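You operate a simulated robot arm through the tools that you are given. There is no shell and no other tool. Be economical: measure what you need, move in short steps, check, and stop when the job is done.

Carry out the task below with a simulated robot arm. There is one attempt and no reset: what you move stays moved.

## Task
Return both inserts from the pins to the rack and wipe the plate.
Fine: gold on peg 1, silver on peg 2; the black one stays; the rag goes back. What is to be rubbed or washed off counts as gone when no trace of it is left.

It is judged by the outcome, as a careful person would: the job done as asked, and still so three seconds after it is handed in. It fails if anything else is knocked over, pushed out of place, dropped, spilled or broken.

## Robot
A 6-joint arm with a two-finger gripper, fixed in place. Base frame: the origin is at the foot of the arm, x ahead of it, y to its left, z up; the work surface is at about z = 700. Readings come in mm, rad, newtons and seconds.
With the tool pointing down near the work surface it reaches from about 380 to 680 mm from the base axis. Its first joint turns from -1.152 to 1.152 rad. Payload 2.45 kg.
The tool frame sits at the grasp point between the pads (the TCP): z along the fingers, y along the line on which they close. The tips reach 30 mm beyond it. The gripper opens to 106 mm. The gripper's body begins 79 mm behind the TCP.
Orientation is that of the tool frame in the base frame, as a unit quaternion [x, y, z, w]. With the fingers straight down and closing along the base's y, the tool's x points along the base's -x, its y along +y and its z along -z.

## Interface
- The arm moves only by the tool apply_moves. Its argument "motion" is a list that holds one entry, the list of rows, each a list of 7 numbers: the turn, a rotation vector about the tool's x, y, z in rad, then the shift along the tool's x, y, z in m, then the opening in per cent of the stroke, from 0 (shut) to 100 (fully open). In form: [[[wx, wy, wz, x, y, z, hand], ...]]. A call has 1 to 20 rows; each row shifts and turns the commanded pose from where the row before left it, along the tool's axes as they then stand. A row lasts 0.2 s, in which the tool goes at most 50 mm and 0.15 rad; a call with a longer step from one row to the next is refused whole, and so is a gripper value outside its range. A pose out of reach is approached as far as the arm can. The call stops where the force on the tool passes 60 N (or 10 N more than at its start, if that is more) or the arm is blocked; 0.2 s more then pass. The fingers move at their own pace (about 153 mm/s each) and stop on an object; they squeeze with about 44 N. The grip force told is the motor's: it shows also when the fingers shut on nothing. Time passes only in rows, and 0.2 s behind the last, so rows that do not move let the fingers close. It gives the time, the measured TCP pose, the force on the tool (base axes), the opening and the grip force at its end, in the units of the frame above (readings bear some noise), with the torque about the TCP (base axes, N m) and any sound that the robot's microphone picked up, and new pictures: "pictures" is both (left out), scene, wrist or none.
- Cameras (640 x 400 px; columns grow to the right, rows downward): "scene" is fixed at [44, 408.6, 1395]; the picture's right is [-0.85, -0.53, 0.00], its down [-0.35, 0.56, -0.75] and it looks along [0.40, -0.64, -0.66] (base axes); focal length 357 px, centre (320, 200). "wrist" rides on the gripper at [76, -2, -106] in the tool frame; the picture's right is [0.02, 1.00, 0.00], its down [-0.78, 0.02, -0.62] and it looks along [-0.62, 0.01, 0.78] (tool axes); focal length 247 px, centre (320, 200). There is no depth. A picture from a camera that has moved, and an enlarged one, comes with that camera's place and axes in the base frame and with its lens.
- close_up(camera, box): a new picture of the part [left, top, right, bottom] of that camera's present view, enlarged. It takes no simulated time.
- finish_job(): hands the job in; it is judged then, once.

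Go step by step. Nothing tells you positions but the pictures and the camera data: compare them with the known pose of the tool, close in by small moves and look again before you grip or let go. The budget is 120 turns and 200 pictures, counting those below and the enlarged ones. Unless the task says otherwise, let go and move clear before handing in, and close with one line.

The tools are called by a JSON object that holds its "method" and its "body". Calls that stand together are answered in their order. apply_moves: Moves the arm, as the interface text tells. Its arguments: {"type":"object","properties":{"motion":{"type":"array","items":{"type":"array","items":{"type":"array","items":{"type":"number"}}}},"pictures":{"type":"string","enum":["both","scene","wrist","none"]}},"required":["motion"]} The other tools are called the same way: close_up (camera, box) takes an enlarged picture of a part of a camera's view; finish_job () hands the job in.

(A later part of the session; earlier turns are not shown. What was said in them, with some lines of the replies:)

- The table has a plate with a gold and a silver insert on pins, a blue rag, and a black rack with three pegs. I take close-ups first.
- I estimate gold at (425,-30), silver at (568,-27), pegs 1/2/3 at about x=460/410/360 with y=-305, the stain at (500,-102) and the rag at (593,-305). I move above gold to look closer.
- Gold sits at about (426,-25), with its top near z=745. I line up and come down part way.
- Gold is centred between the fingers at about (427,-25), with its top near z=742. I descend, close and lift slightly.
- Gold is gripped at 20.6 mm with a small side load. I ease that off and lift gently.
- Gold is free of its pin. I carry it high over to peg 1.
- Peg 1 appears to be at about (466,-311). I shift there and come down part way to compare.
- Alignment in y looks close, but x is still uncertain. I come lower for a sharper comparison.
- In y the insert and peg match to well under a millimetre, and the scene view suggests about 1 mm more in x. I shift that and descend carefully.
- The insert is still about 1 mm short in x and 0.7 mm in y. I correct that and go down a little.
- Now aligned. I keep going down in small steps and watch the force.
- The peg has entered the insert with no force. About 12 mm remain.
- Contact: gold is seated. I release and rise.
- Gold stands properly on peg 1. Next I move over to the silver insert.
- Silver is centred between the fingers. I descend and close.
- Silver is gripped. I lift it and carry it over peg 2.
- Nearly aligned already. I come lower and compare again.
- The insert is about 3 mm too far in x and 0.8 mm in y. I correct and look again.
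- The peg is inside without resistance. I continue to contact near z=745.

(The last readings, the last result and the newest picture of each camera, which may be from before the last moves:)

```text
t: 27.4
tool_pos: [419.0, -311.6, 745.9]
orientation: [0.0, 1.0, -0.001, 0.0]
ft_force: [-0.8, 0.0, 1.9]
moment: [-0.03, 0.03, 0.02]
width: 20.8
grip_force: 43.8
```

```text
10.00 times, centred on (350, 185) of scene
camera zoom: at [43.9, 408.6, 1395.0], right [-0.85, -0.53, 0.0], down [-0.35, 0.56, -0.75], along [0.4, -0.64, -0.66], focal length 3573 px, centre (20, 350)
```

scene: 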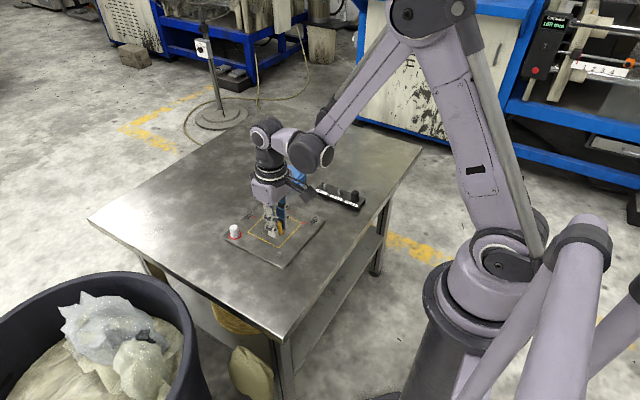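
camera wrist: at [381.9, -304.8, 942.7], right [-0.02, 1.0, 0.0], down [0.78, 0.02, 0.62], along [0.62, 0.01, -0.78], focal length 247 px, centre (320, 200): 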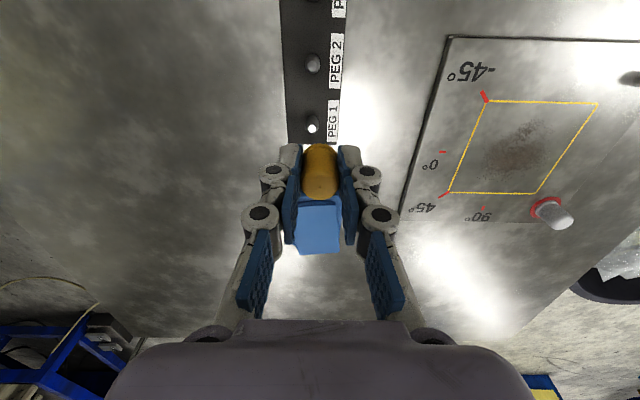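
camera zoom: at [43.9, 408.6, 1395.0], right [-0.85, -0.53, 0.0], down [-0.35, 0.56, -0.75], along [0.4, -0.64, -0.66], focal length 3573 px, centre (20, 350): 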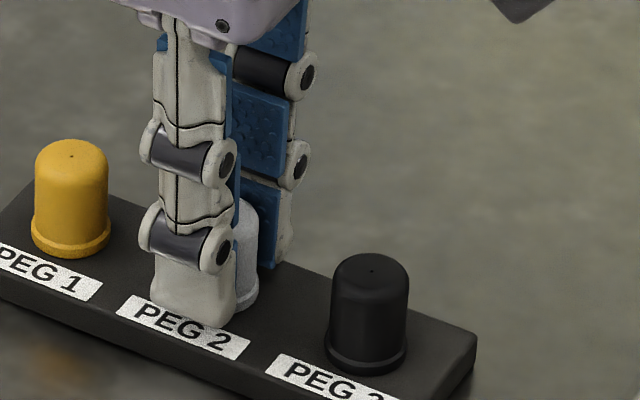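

Contact is just beginning. I go half a millimetre further, then release and rise.

{"method": "apply_moves", "body": {"motion": [[[0, 0, 0, 0, 0, 0.0004, 10], [0, 0, 0, 0, 0, 0, 50], [0, 0, 0, 0, 0, 0, 50], [0, 0, 0, 0, 0, -0.02, 50], [0, 0, 0, 0, 0, -0.04, 50], [0, 0, 0, 0, 0, -0.05, 50], [0, 0, 0, -0.04, 0, -0.02, 100], [0, 0, 0, -0.04, 0, 0, 100], [0, 0, 0, 0, 0, 0, 100]]], "pictures": "wrist"}}

{"method": "close_up", "body": {"camera": "scene", "box": [260, 140, 380, 220]}}

{"method": "close_up", "body": {"camera": "wrist", "box": [260, 100, 380, 220]}}

```text
t: 29.4
tool_pos: [501.4, -310.8, 878.3]
orientation: [0.0, 1.0, 0.0, 0.0]
ft_force: [-0.1, 0.0, 0.0]
moment: [0.01, -0.02, -0.02]
width: 106.0
grip_force: 0.0
camera wrist: at [424.1, -312.3, 984.8], right [-0.02, 1.0, 0.0], down [0.78, 0.02, 0.62], along [0.62, 0.01, -0.78], focal length 247 px, centre (320, 200)
```

wrist: 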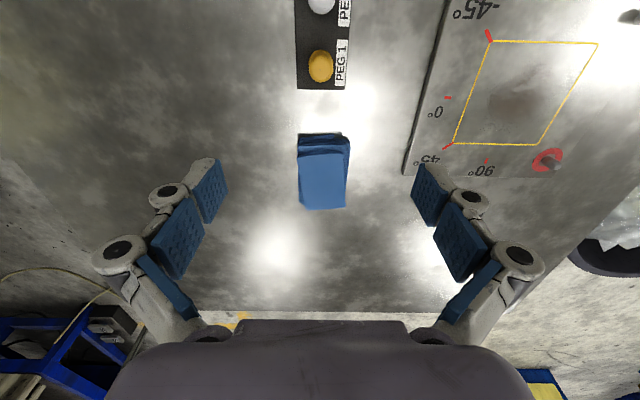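

```text
5.00 times, centred on (320, 180) of scene
camera zoom: at [44.0, 408.6, 1395.0], right [-0.85, -0.53, 0.0], down [-0.35, 0.56, -0.75], along [0.4, -0.64, -0.66], focal length 1786 px, centre (320, 300)
```

zoom: 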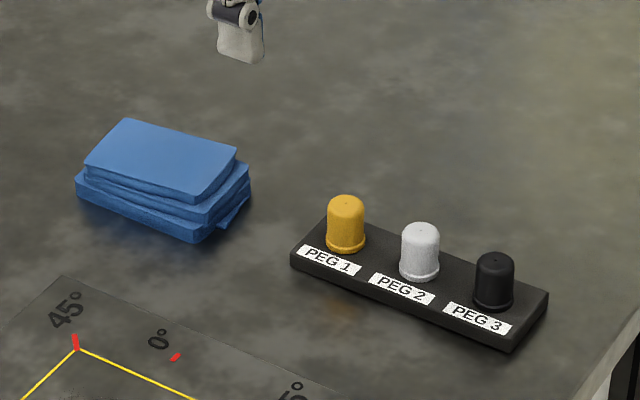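

```text
3.33 times, centred on (320, 160) of wrist
camera zoom: at [424.1, -312.3, 984.8], right [-0.02, 1.0, 0.0], down [0.78, 0.02, 0.62], along [0.62, 0.01, -0.78], focal length 823 px, centre (320, 333)
```

zoom: 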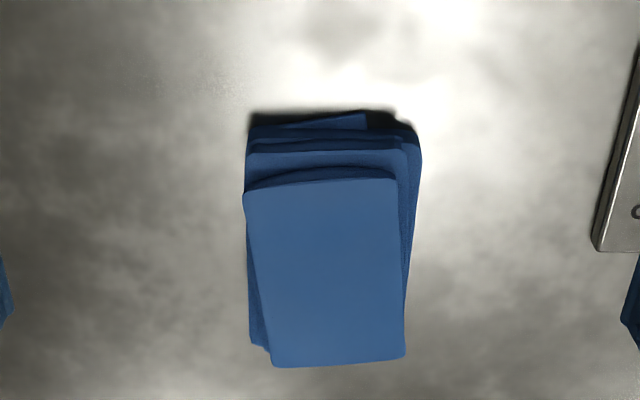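

Silver sits on peg 2 and the rack looks untouched. The rag is centred at about (593,-307), and I move above it.

{"method": "apply_moves", "body": {"motion": [[[0, 0, 0, -0.03, 0.001, 0.02, 100], [0, 0, 0, -0.03, 0.001, 0.025, 100], [0, 0, 0, -0.027, 0.001, 0.025, 100], [0, 0, 0, 0, 0, 0, 100]]], "pictures": "wrist"}}

{"method": "close_up", "body": {"camera": "wrist", "box": [230, 80, 410, 240]}}

{"method": "close_up", "body": {"camera": "scene", "box": [260, 150, 320, 200]}}

```text
t: 30.4
tool_pos: [589.0, -306.7, 804.6]
orientation: [0.0, 1.0, 0.0, 0.0]
ft_force: [0.4, 0.3, 0.1]
moment: [0.02, -0.01, 0.02]
width: 105.8
grip_force: 0.0
camera wrist: at [511.8, -308.9, 911.7], right [-0.02, 1.0, 0.0], down [0.78, 0.02, 0.62], along [0.62, 0.01, -0.78], focal length 247 px, centre (320, 200)
```

wrist: 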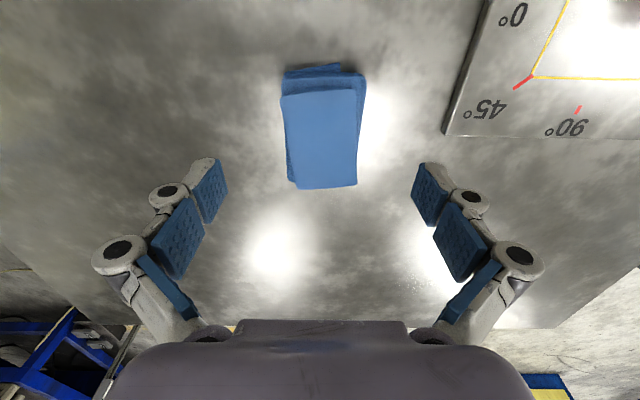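

```text
2.50 times, centred on (320, 160) of wrist
camera zoom: at [511.8, -308.9, 911.7], right [-0.02, 1.0, 0.0], down [0.78, 0.02, 0.62], along [0.62, 0.01, -0.78], focal length 617 px, centre (320, 300)
```

zoom: 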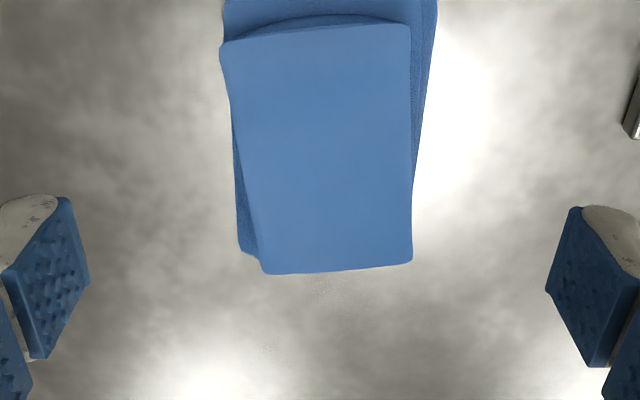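

```text
8.00 times, centred on (290, 175) of scene
camera zoom: at [44.0, 408.6, 1395.0], right [-0.85, -0.53, 0.0], down [-0.35, 0.56, -0.75], along [0.4, -0.64, -0.66], focal length 2858 px, centre (560, 400)
```

zoom: 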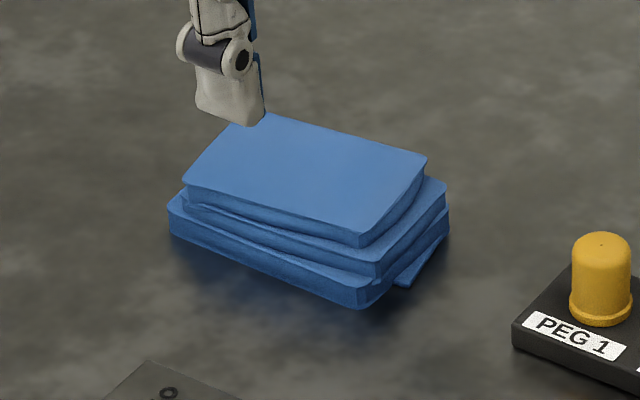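

The rag is about 80 x 55 x 30 mm, centred at about (598,-309). I go down around it.

{"method": "apply_moves", "body": {"motion": [[[0, 0, 0, -0.006, -0.0015, 0.02, 100], [0, 0, 0, 0, 0, 0.025, 100], [0, 0, 0, 0, 0, 0.018, 100], [0, 0, 0, 0, 0, 0, 100]]], "pictures": "wrist"}}

{"method": "close_up", "body": {"camera": "scene", "box": [260, 150, 320, 200]}}

```text
t: 31.4
tool_pos: [593.9, -309.5, 741.7]
orientation: [0.001, 1.0, 0.0, 0.0]
ft_force: [1.0, 0.2, 0.3]
moment: [0.0, 0.03, 0.05]
width: 106.4
grip_force: 0.0
camera wrist: at [516.3, -310.7, 849.3], right [-0.02, 1.0, 0.0], down [0.78, 0.02, 0.62], along [0.62, 0.01, -0.78], focal length 247 px, centre (320, 200)
```

wrist: 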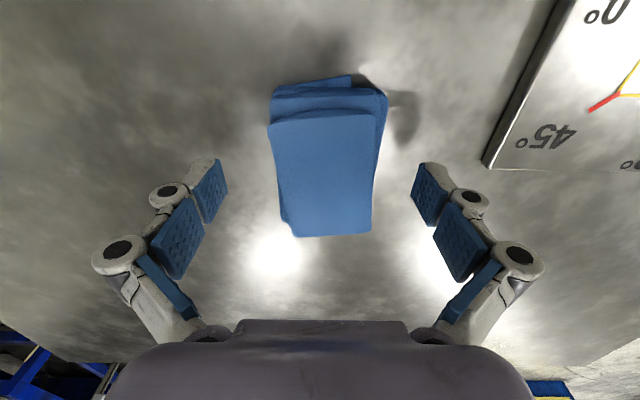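

```text
8.00 times, centred on (290, 175) of scene
camera zoom: at [44.0, 408.6, 1395.0], right [-0.85, -0.53, 0.0], down [-0.35, 0.56, -0.75], along [0.4, -0.64, -0.66], focal length 2858 px, centre (560, 400)
```

zoom: 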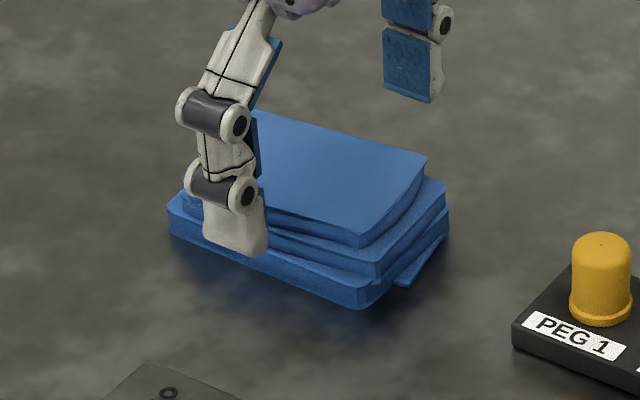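

Both fingers straddle the rag. I lower 4 mm and close.

{"method": "apply_moves", "body": {"motion": [[[0, 0, 0, 0, 0, 0.004, 100], [0, 0, 0, 0, 0, 0, 30], [0, 0, 0, 0, 0, 0, 30], [0, 0, 0, 0, 0, 0, 30], [0, 0, 0, 0, 0, 0, 30]]], "pictures": "wrist"}}

{"method": "close_up", "body": {"camera": "scene", "box": [260, 150, 320, 200]}}

```text
t: 32.6
tool_pos: [592.5, -309.8, 739.6]
orientation: [0.0, 1.0, 0.0, -0.001]
ft_force: [0.6, 2.4, 14.7]
moment: [0.11, -0.02, 0.25]
width: 57.5
grip_force: 43.8
camera wrist: at [515.8, -311.0, 846.4], right [-0.02, 1.0, 0.0], down [0.78, 0.02, 0.62], along [0.62, 0.01, -0.78], focal length 247 px, centre (320, 200)
```

wrist: 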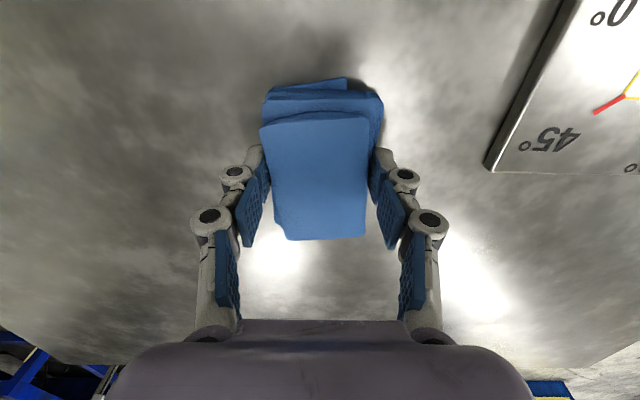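

```text
8.00 times, centred on (290, 175) of scene
camera zoom: at [43.7, 408.8, 1394.9], right [-0.85, -0.53, 0.0], down [-0.35, 0.56, -0.75], along [0.4, -0.64, -0.66], focal length 2858 px, centre (560, 400)
```

zoom: 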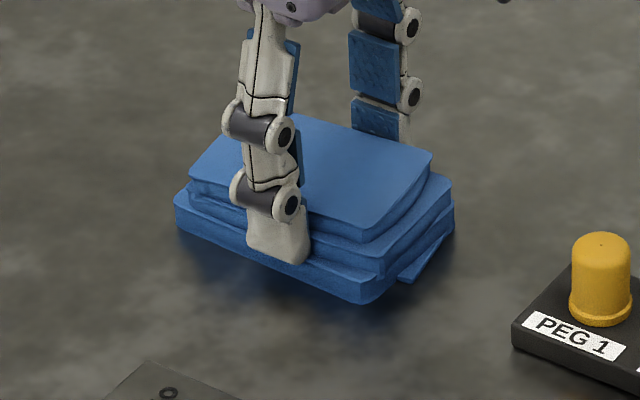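

The rag is held at 57.5 mm. I lift it and carry it above the stain.

{"method": "apply_moves", "body": {"motion": [[[0, 0, 0, 0, 0, -0.005, 30], [0, 0, 0, 0, 0, -0.02, 30], [0, 0, 0, 0, 0, -0.035, 30], [0, 0, 0, 0.0155, 0.0345, 0, 30], [0, 0, 0, 0.0155, 0.0345, 0, 30], [0, 0, 0, 0.0155, 0.0345, 0, 30], [0, 0, 0, 0.0155, 0.0345, 0, 30], [0, 0, 0, 0.0155, 0.0345, 0, 30], [0, 0, 0, 0.0155, 0.0345, 0, 30], [0, 0, 0, 0, 0, 0, 30]]], "pictures": "both"}}

{"method": "close_up", "body": {"camera": "scene", "box": [210, 170, 350, 270]}}

```text
t: 34.8
tool_pos: [497.1, -100.7, 798.9]
orientation: [0.0, 1.0, 0.0, 0.0]
ft_force: [0.5, 0.3, -0.4]
moment: [0.01, 0.02, -0.04]
width: 57.1
grip_force: 44.2
camera wrist: at [420.4, -102.5, 906.4], right [-0.02, 1.0, 0.0], down [0.78, 0.02, 0.62], along [0.62, 0.01, -0.78], focal length 247 px, centre (320, 200)
```

scene: 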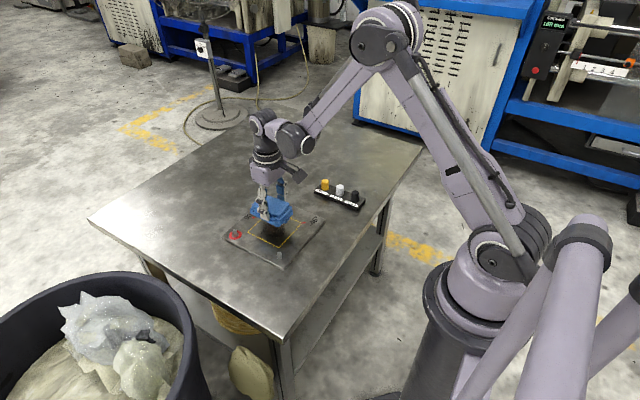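
wrist: 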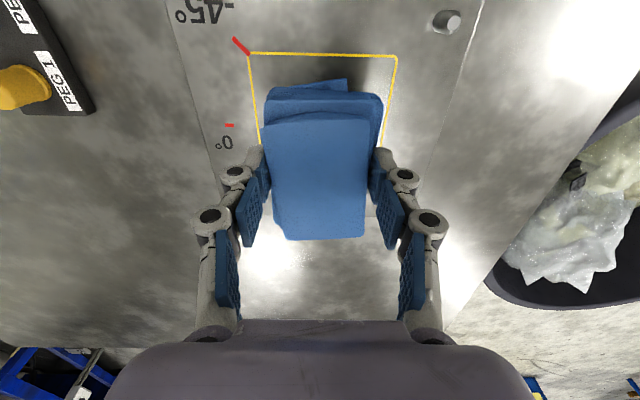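

```text
4.00 times, centred on (280, 220) of scene
camera zoom: at [44.0, 408.6, 1395.0], right [-0.85, -0.53, 0.0], down [-0.35, 0.56, -0.75], along [0.4, -0.64, -0.66], focal length 1429 px, centre (480, 120)
```

zoom: 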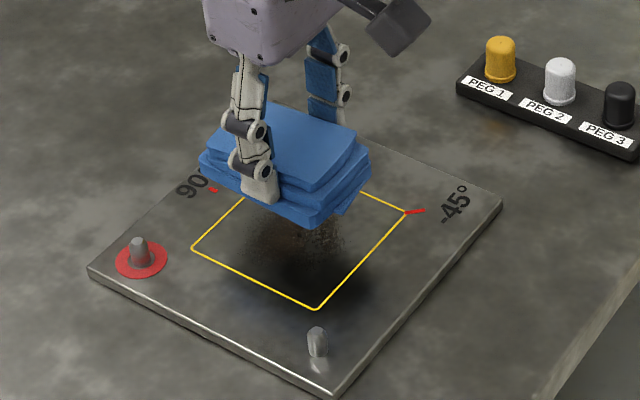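

The stain lies below the rag. I descend to the plate, slowly at the end.

{"method": "apply_moves", "body": {"motion": [[[0, 0, 0, 0, 0, 0.02, 30], [0, 0, 0, 0, 0, 0.02, 30], [0, 0, 0, 0, 0, 0.006, 30], [0, 0, 0, 0, 0, 0.002, 30], [0, 0, 0, 0, 0, 0.001, 30], [0, 0, 0, 0, 0, 0, 30]]], "pictures": "none"}}

```text
t: 36.2
tool_pos: [499.1, -102.8, 749.0]
orientation: [-0.001, 1.0, 0.0, 0.0]
ft_force: [-0.5, -1.5, 4.4]
moment: [0.04, -0.05, 0.07]
width: 57.0
grip_force: 44.0
```

Contact at about z=749. I press 1 mm more and rub back and forth.

{"method": "apply_moves", "body": {"motion": [[[0, 0, 0, 0, 0, 0.001, 30], [0, 0, 0, 0.015, 0, 0, 30], [0, 0, 0, 0.015, 0, 0, 30], [0, 0, 0, -0.015, 0, 0, 30], [0, 0, 0, -0.015, 0, 0, 30], [0, 0, 0, -0.015, 0, 0, 30], [0, 0, 0, -0.015, 0, 0, 30], [0, 0, 0, 0, 0, 0, 30]]], "pictures": "wrist"}}

{"method": "close_up", "body": {"camera": "scene", "box": [210, 170, 350, 270]}}

```text
t: 38.0
tool_pos: [527.6, -103.7, 748.6]
orientation: [0.0, 1.0, -0.001, 0.0]
ft_force: [-9.2, -1.1, 18.7]
moment: [0.01, 1.01, 0.03]
width: 56.7
grip_force: 44.1
camera wrist: at [451.6, -104.9, 855.6], right [-0.02, 1.0, 0.0], down [0.78, 0.02, 0.62], along [0.62, 0.01, -0.78], focal length 247 px, centre (320, 200)
```

wrist: 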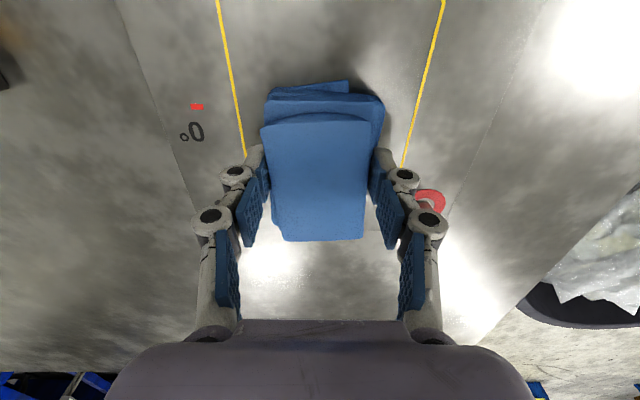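

```text
4.00 times, centred on (280, 220) of scene
camera zoom: at [43.5, 408.7, 1395.0], right [-0.85, -0.53, 0.0], down [-0.35, 0.56, -0.75], along [0.4, -0.64, -0.66], focal length 1429 px, centre (480, 120)
```

zoom: 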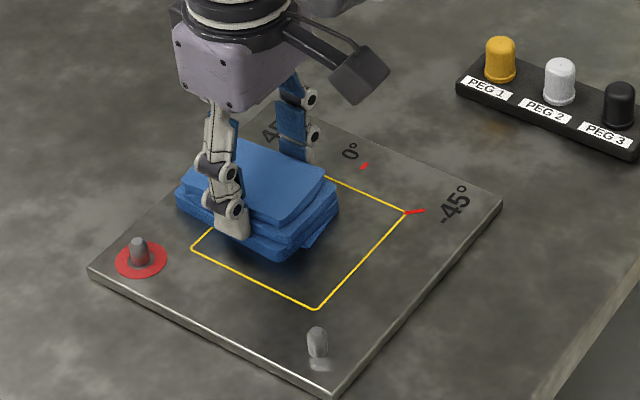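

The visible part is coming clean and the plate has not moved. I keep rubbing sideways at several positions to cover the whole square interior.

{"method": "apply_moves", "body": {"motion": [[[0, 0, 0, 0, 0.011, 0, 30], [0, 0, 0, 0, 0.011, 0, 30], [0, 0, 0, 0, -0.015, 0, 30], [0, 0, 0, 0, -0.015, 0, 30], [0, 0, 0, 0, -0.014, 0, 30], [0, 0, 0, 0, 0.011, 0, 30], [0, 0, 0, 0, 0.011, 0, 30], [0, 0, 0, 0.015, 0, 0, 30], [0, 0, 0, 0.015, 0, 0, 30], [0, 0, 0, 0, 0.011, 0, 30], [0, 0, 0, 0, 0.011, 0, 30], [0, 0, 0, 0, -0.015, 0, 30], [0, 0, 0, 0, -0.015, 0, 30], [0, 0, 0, 0, -0.014, 0, 30], [0, 0, 0, 0, 0.011, 0, 30], [0, 0, 0, 0, 0.011, 0, 30], [0, 0, 0, 0.015, 0, 0, 30], [0, 0, 0, 0.015, 0, 0, 30]]], "pictures": "none"}}

{"method": "close_up", "body": {"camera": "scene", "box": [210, 170, 350, 270]}}

```text
t: 41.8
tool_pos: [469.4, -101.1, 748.0]
orientation: [0.0, 1.0, 0.001, -0.001]
ft_force: [1.9, 0.9, 3.1]
moment: [-0.01, 0.06, -0.01]
width: 56.8
grip_force: 43.8
```

```text
4.00 times, centred on (280, 220) of scene
camera zoom: at [44.0, 408.6, 1395.0], right [-0.85, -0.53, 0.0], down [-0.35, 0.56, -0.75], along [0.4, -0.64, -0.66], focal length 1429 px, centre (480, 120)
```

zoom: 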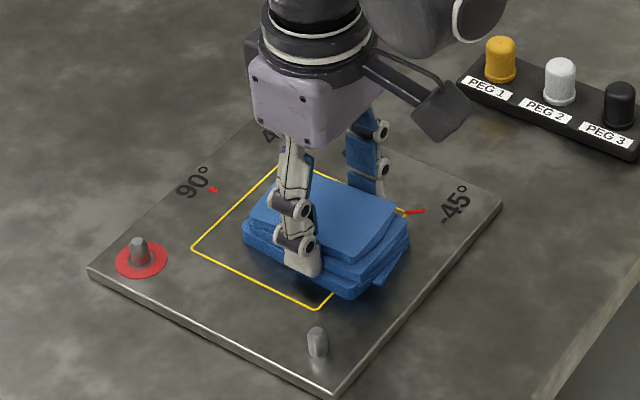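

{"method": "apply_moves", "body": {"motion": [[[0, 0, 0, 0, 0.011, 0.0008, 30], [0, 0, 0, 0, 0.011, 0, 30], [0, 0, 0, 0, -0.015, 0, 30], [0, 0, 0, 0, -0.015, 0, 30], [0, 0, 0, 0, -0.014, 0, 30], [0, 0, 0, -0.012, 0, 0, 30], [0, 0, 0, 0, 0.015, 0, 30], [0, 0, 0, 0, 0.015, 0, 30], [0, 0, 0, 0, 0.014, 0, 30], [0, 0, 0, -0.012, 0, 0, 30], [0, 0, 0, 0, -0.015, 0, 30], [0, 0, 0, 0, -0.015, 0, 30], [0, 0, 0, 0, -0.014, 0, 30], [0, 0, 0, -0.012, 0, 0, 30], [0, 0, 0, 0, 0.015, 0, 30], [0, 0, 0, 0, 0.015, 0, 30], [0, 0, 0, 0, 0.014, 0, 30], [0, 0, 0, 0, -0.022, 0, 30]]], "pictures": "none"}}

```text
t: 45.6
tool_pos: [504.5, -99.5, 747.2]
orientation: [-0.001, 1.0, 0.002, 0.0]
ft_force: [0.8, 13.0, 28.6]
moment: [0.18, -0.02, -0.05]
width: 57.0
grip_force: 43.7
```

I lift the rag and move it back over its spot to inspect the plate.

{"method": "apply_moves", "body": {"motion": [[[0, 0, 0, 0, 0, -0.01, 30], [0, 0, 0, 0, 0, -0.02, 30], [0, 0, 0, 0, 0, -0.025, 30], [0, 0, 0, -0.0145, -0.035, 0, 30], [0, 0, 0, -0.0145, -0.035, 0, 30], [0, 0, 0, -0.0145, -0.035, 0, 30], [0, 0, 0, -0.0145, -0.035, 0, 30], [0, 0, 0, -0.0145, -0.035, 0, 30], [0, 0, 0, -0.0145, -0.035, 0, 30], [0, 0, 0, 0, 0, 0, 30]]], "pictures": "none"}}

{"method": "close_up", "body": {"camera": "scene", "box": [220, 190, 330, 270]}}

{"method": "close_up", "body": {"camera": "wrist", "box": [380, 0, 640, 200]}}

```text
t: 47.8
tool_pos: [590.7, -313.8, 803.9]
orientation: [0.001, 1.0, 0.0, 0.0]
ft_force: [-0.3, -0.1, -0.6]
moment: [0.01, 0.01, 0.0]
width: 56.9
grip_force: 44.0
```

```text
5.00 times, centred on (275, 230) of scene
camera zoom: at [44.0, 408.6, 1395.0], right [-0.85, -0.53, 0.0], down [-0.35, 0.56, -0.75], along [0.4, -0.64, -0.66], focal length 1786 px, centre (545, 50)
```

zoom: 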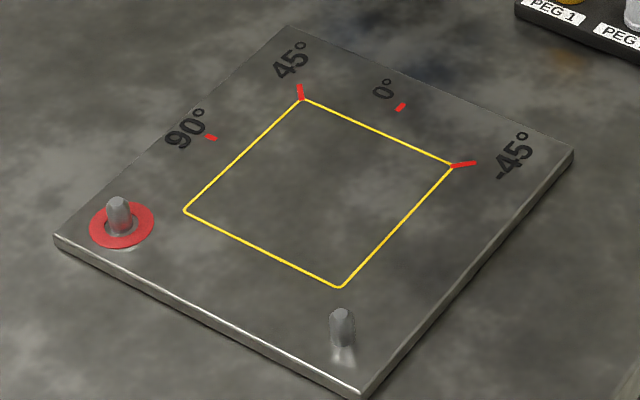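

```text
2.00 times, centred on (510, 100) of wrist
camera zoom: at [513.9, -315.6, 911.0], right [-0.02, 1.0, 0.0], down [0.78, 0.02, 0.62], along [0.62, 0.01, -0.78], focal length 494 px, centre (-60, 400)
```

zoom: 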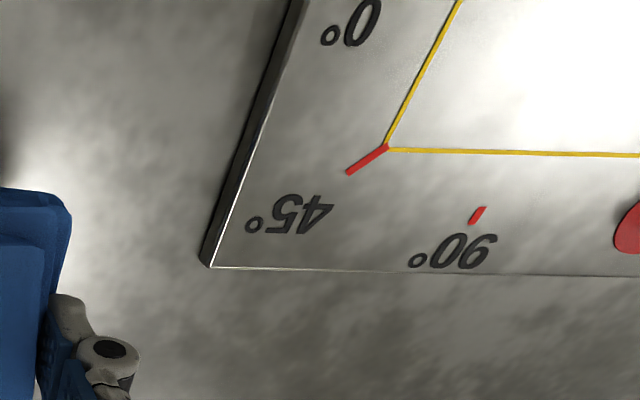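

{"method": "close_up", "body": {"camera": "scene", "box": [250, 205, 310, 250]}}

```text
8.89 times, centred on (280, 228) of scene
camera zoom: at [44.0, 408.6, 1395.0], right [-0.85, -0.53, 0.0], down [-0.35, 0.56, -0.75], along [0.4, -0.64, -0.66], focal length 3176 px, centre (676, -44)
```

zoom: 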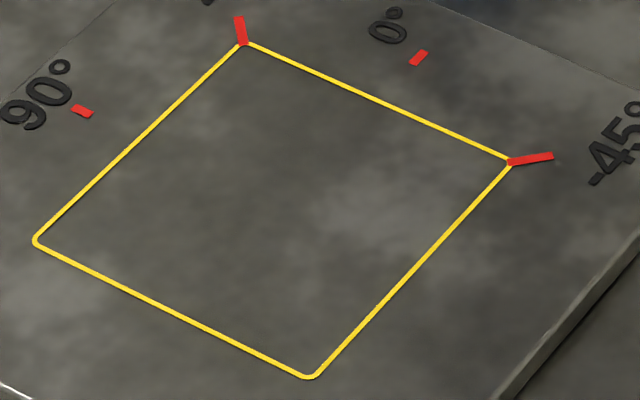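

The plate is clean. I set the rag back down on its original place.

{"method": "apply_moves", "body": {"motion": [[[0, 0, 0, -0.002, 0.0038, 0.02, 30], [0, 0, 0, 0, 0, 0.025, 30], [0, 0, 0, 0, 0, 0.012, 30], [0, 0, 0, 0, 0, 0.003, 30], [0, 0, 0, 0, 0, 0, 30]]], "pictures": "none"}}

{"method": "close_up", "body": {"camera": "scene", "box": [260, 150, 320, 200]}}

```text
t: 49.0
tool_pos: [594.9, -309.8, 743.3]
orientation: [0.0, 1.0, 0.001, 0.0]
ft_force: [-0.4, 0.7, -0.8]
moment: [0.01, 0.04, 0.0]
width: 56.9
grip_force: 44.2
```

```text
8.00 times, centred on (290, 175) of scene
camera zoom: at [44.0, 408.6, 1395.0], right [-0.85, -0.53, 0.0], down [-0.35, 0.56, -0.75], along [0.4, -0.64, -0.66], focal length 2858 px, centre (560, 400)
```

zoom: 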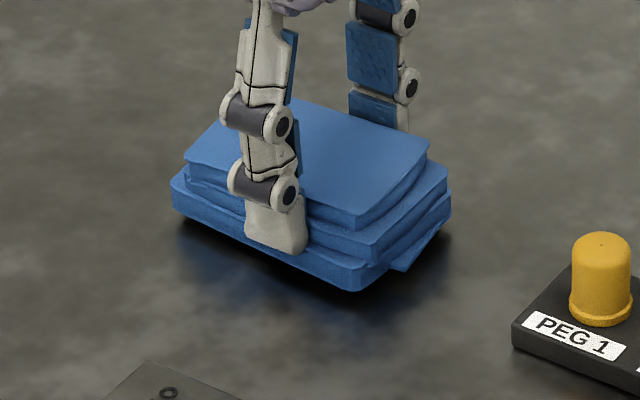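

{"method": "apply_moves", "body": {"motion": [[[0, 0, 0, 0, 0, 0.0015, 30], [0, 0, 0, 0, 0, 0.0015, 30], [0, 0, 0, 0, 0, 0, 30]]], "pictures": "none"}}

{"method": "close_up", "body": {"camera": "scene", "box": [260, 150, 320, 200]}}

```text
t: 49.8
tool_pos: [594.0, -309.7, 740.4]
orientation: [0.0, 1.0, 0.0, -0.001]
ft_force: [-0.5, 0.1, -0.2]
moment: [-0.01, 0.0, 0.0]
width: 56.9
grip_force: 43.8
```

```text
8.00 times, centred on (290, 175) of scene
camera zoom: at [44.0, 408.6, 1395.0], right [-0.85, -0.53, 0.0], down [-0.35, 0.56, -0.75], along [0.4, -0.64, -0.66], focal length 2858 px, centre (560, 400)
```

zoom: 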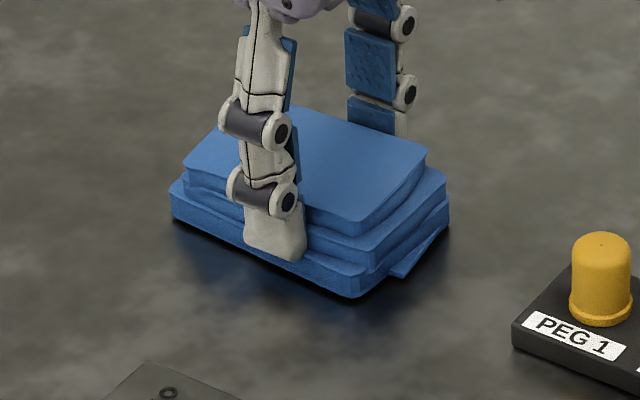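

{"method": "apply_moves", "body": {"motion": [[[0, 0, 0, 0, 0, 0.001, 30], [0, 0, 0, 0, 0, 0.001, 30], [0, 0, 0, 0, 0, 0, 30]]], "pictures": "none"}}

```text
t: 50.6
tool_pos: [595.3, -308.5, 738.0]
orientation: [0.0, 1.0, 0.001, 0.0]
ft_force: [0.0, -0.5, -0.1]
moment: [-0.02, -0.02, 0.01]
width: 56.8
grip_force: 43.6
```

{"method": "apply_moves", "body": {"motion": [[[0, 0, 0, 0, 0, 0.001, 30], [0, 0, 0, 0, 0, 0.001, 30], [0, 0, 0, 0, 0, 0, 30]]], "pictures": "none"}}

{"method": "close_up", "body": {"camera": "scene", "box": [260, 150, 320, 200]}}

```text
t: 51.4
tool_pos: [594.3, -308.3, 738.3]
orientation: [0.0, 1.0, -0.001, 0.001]
ft_force: [2.9, -3.1, 25.9]
moment: [0.29, -0.03, -0.04]
width: 57.1
grip_force: 43.9
```

```text
8.00 times, centred on (290, 175) of scene
camera zoom: at [43.5, 408.8, 1394.9], right [-0.85, -0.53, 0.0], down [-0.35, 0.56, -0.75], along [0.4, -0.64, -0.66], focal length 2858 px, centre (560, 400)
```

zoom: 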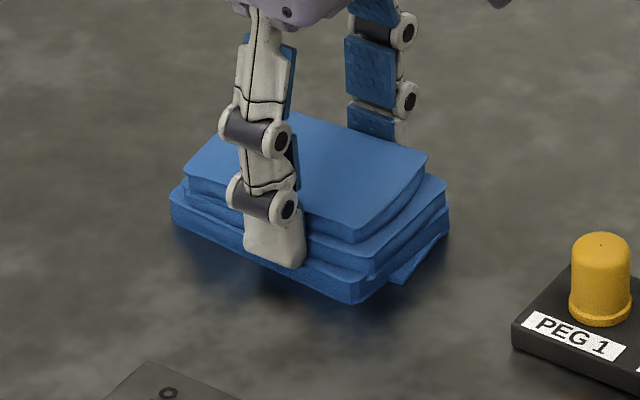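

The rag is down on the table. I open fully and rise clear.

{"method": "apply_moves", "body": {"motion": [[[0, 0, 0, 0, 0, -0.001, 30], [0, 0, 0, 0, 0, 0, 100], [0, 0, 0, 0, 0, 0, 100], [0, 0, 0, 0, 0, 0, 100], [0, 0, 0, 0, 0, -0.02, 100], [0, 0, 0, 0, 0, -0.04, 100], [0, 0, 0, 0.01, 0, -0.045, 100], [0, 0, 0, 0.04, 0.02, -0.02, 100], [0, 0, 0, 0.04, 0.02, 0, 100], [0, 0, 0, 0.04, 0.02, 0, 100], [0, 0, 0, 0, 0, 0, 100]]], "pictures": "both"}}

{"method": "close_up", "body": {"camera": "scene", "box": [210, 150, 380, 270]}}

{"method": "close_up", "body": {"camera": "wrist", "box": [240, 0, 640, 250]}}

```text
t: 53.8
tool_pos: [462.3, -249.6, 860.8]
orientation: [0.0, 1.0, 0.0, 0.0]
ft_force: [-1.2, 0.7, -0.3]
moment: [-0.02, 0.01, -0.01]
width: 106.0
grip_force: 0.1
camera wrist: at [385.8, -251.0, 967.6], right [-0.02, 1.0, 0.0], down [0.78, 0.02, 0.62], along [0.62, 0.01, -0.78], focal length 247 px, centre (320, 200)
```

scene: 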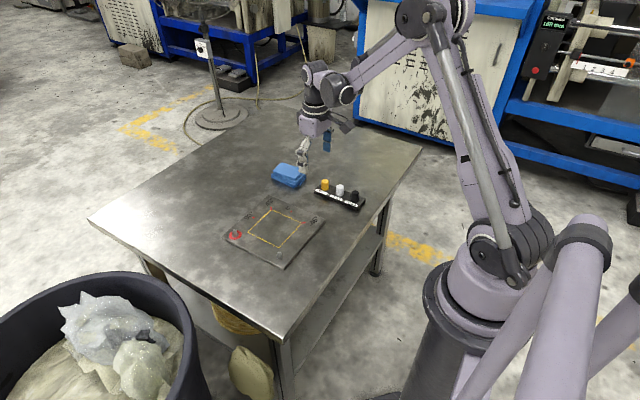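
wrist: 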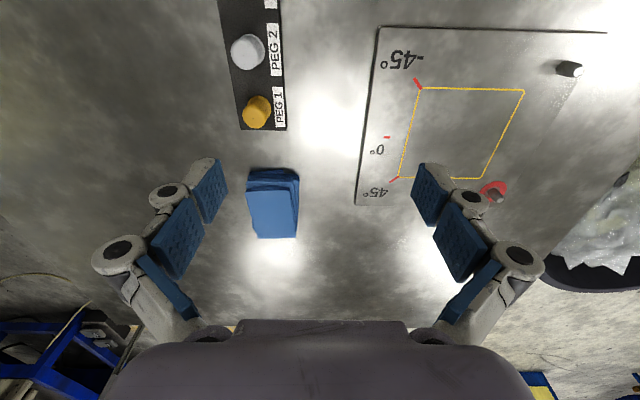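

```text
3.33 times, centred on (295, 210) of scene
camera zoom: at [44.0, 408.6, 1395.0], right [-0.85, -0.53, 0.0], down [-0.35, 0.56, -0.75], along [0.4, -0.64, -0.66], focal length 1191 px, centre (403, 167)
```

zoom: 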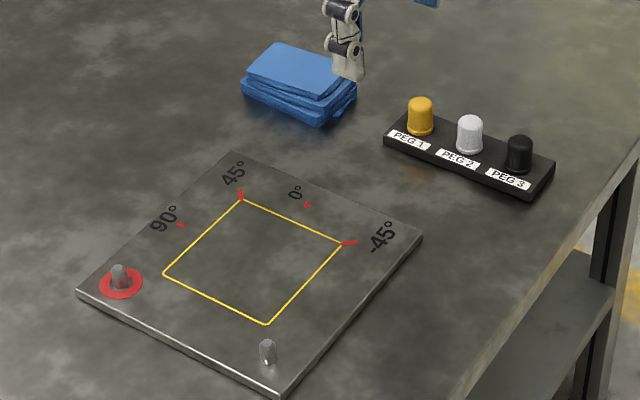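

```text
1.60 times, centred on (440, 125) of wrist
camera zoom: at [385.8, -251.0, 967.6], right [-0.02, 1.0, 0.0], down [0.78, 0.02, 0.62], along [0.62, 0.01, -0.78], focal length 395 px, centre (128, 320)
```

zoom: 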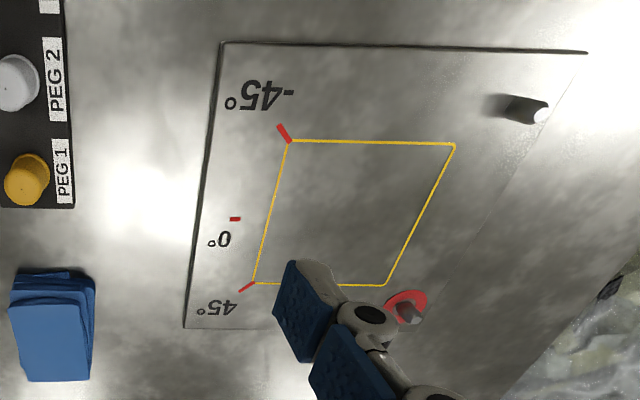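

Gold is on peg 1, silver is on peg 2 and black has not moved. The plate is clean, the rag is back in its spot and the gripper is clear, so I hand in.

{"method": "finish_job", "body": {}}

```text
The job is handed in.
```

The job is done: gold is on peg 1, silver is on peg 2, the black insert is untouched, the plate shows no trace of the stain, and the rag is back within a few millimetres of where it was.
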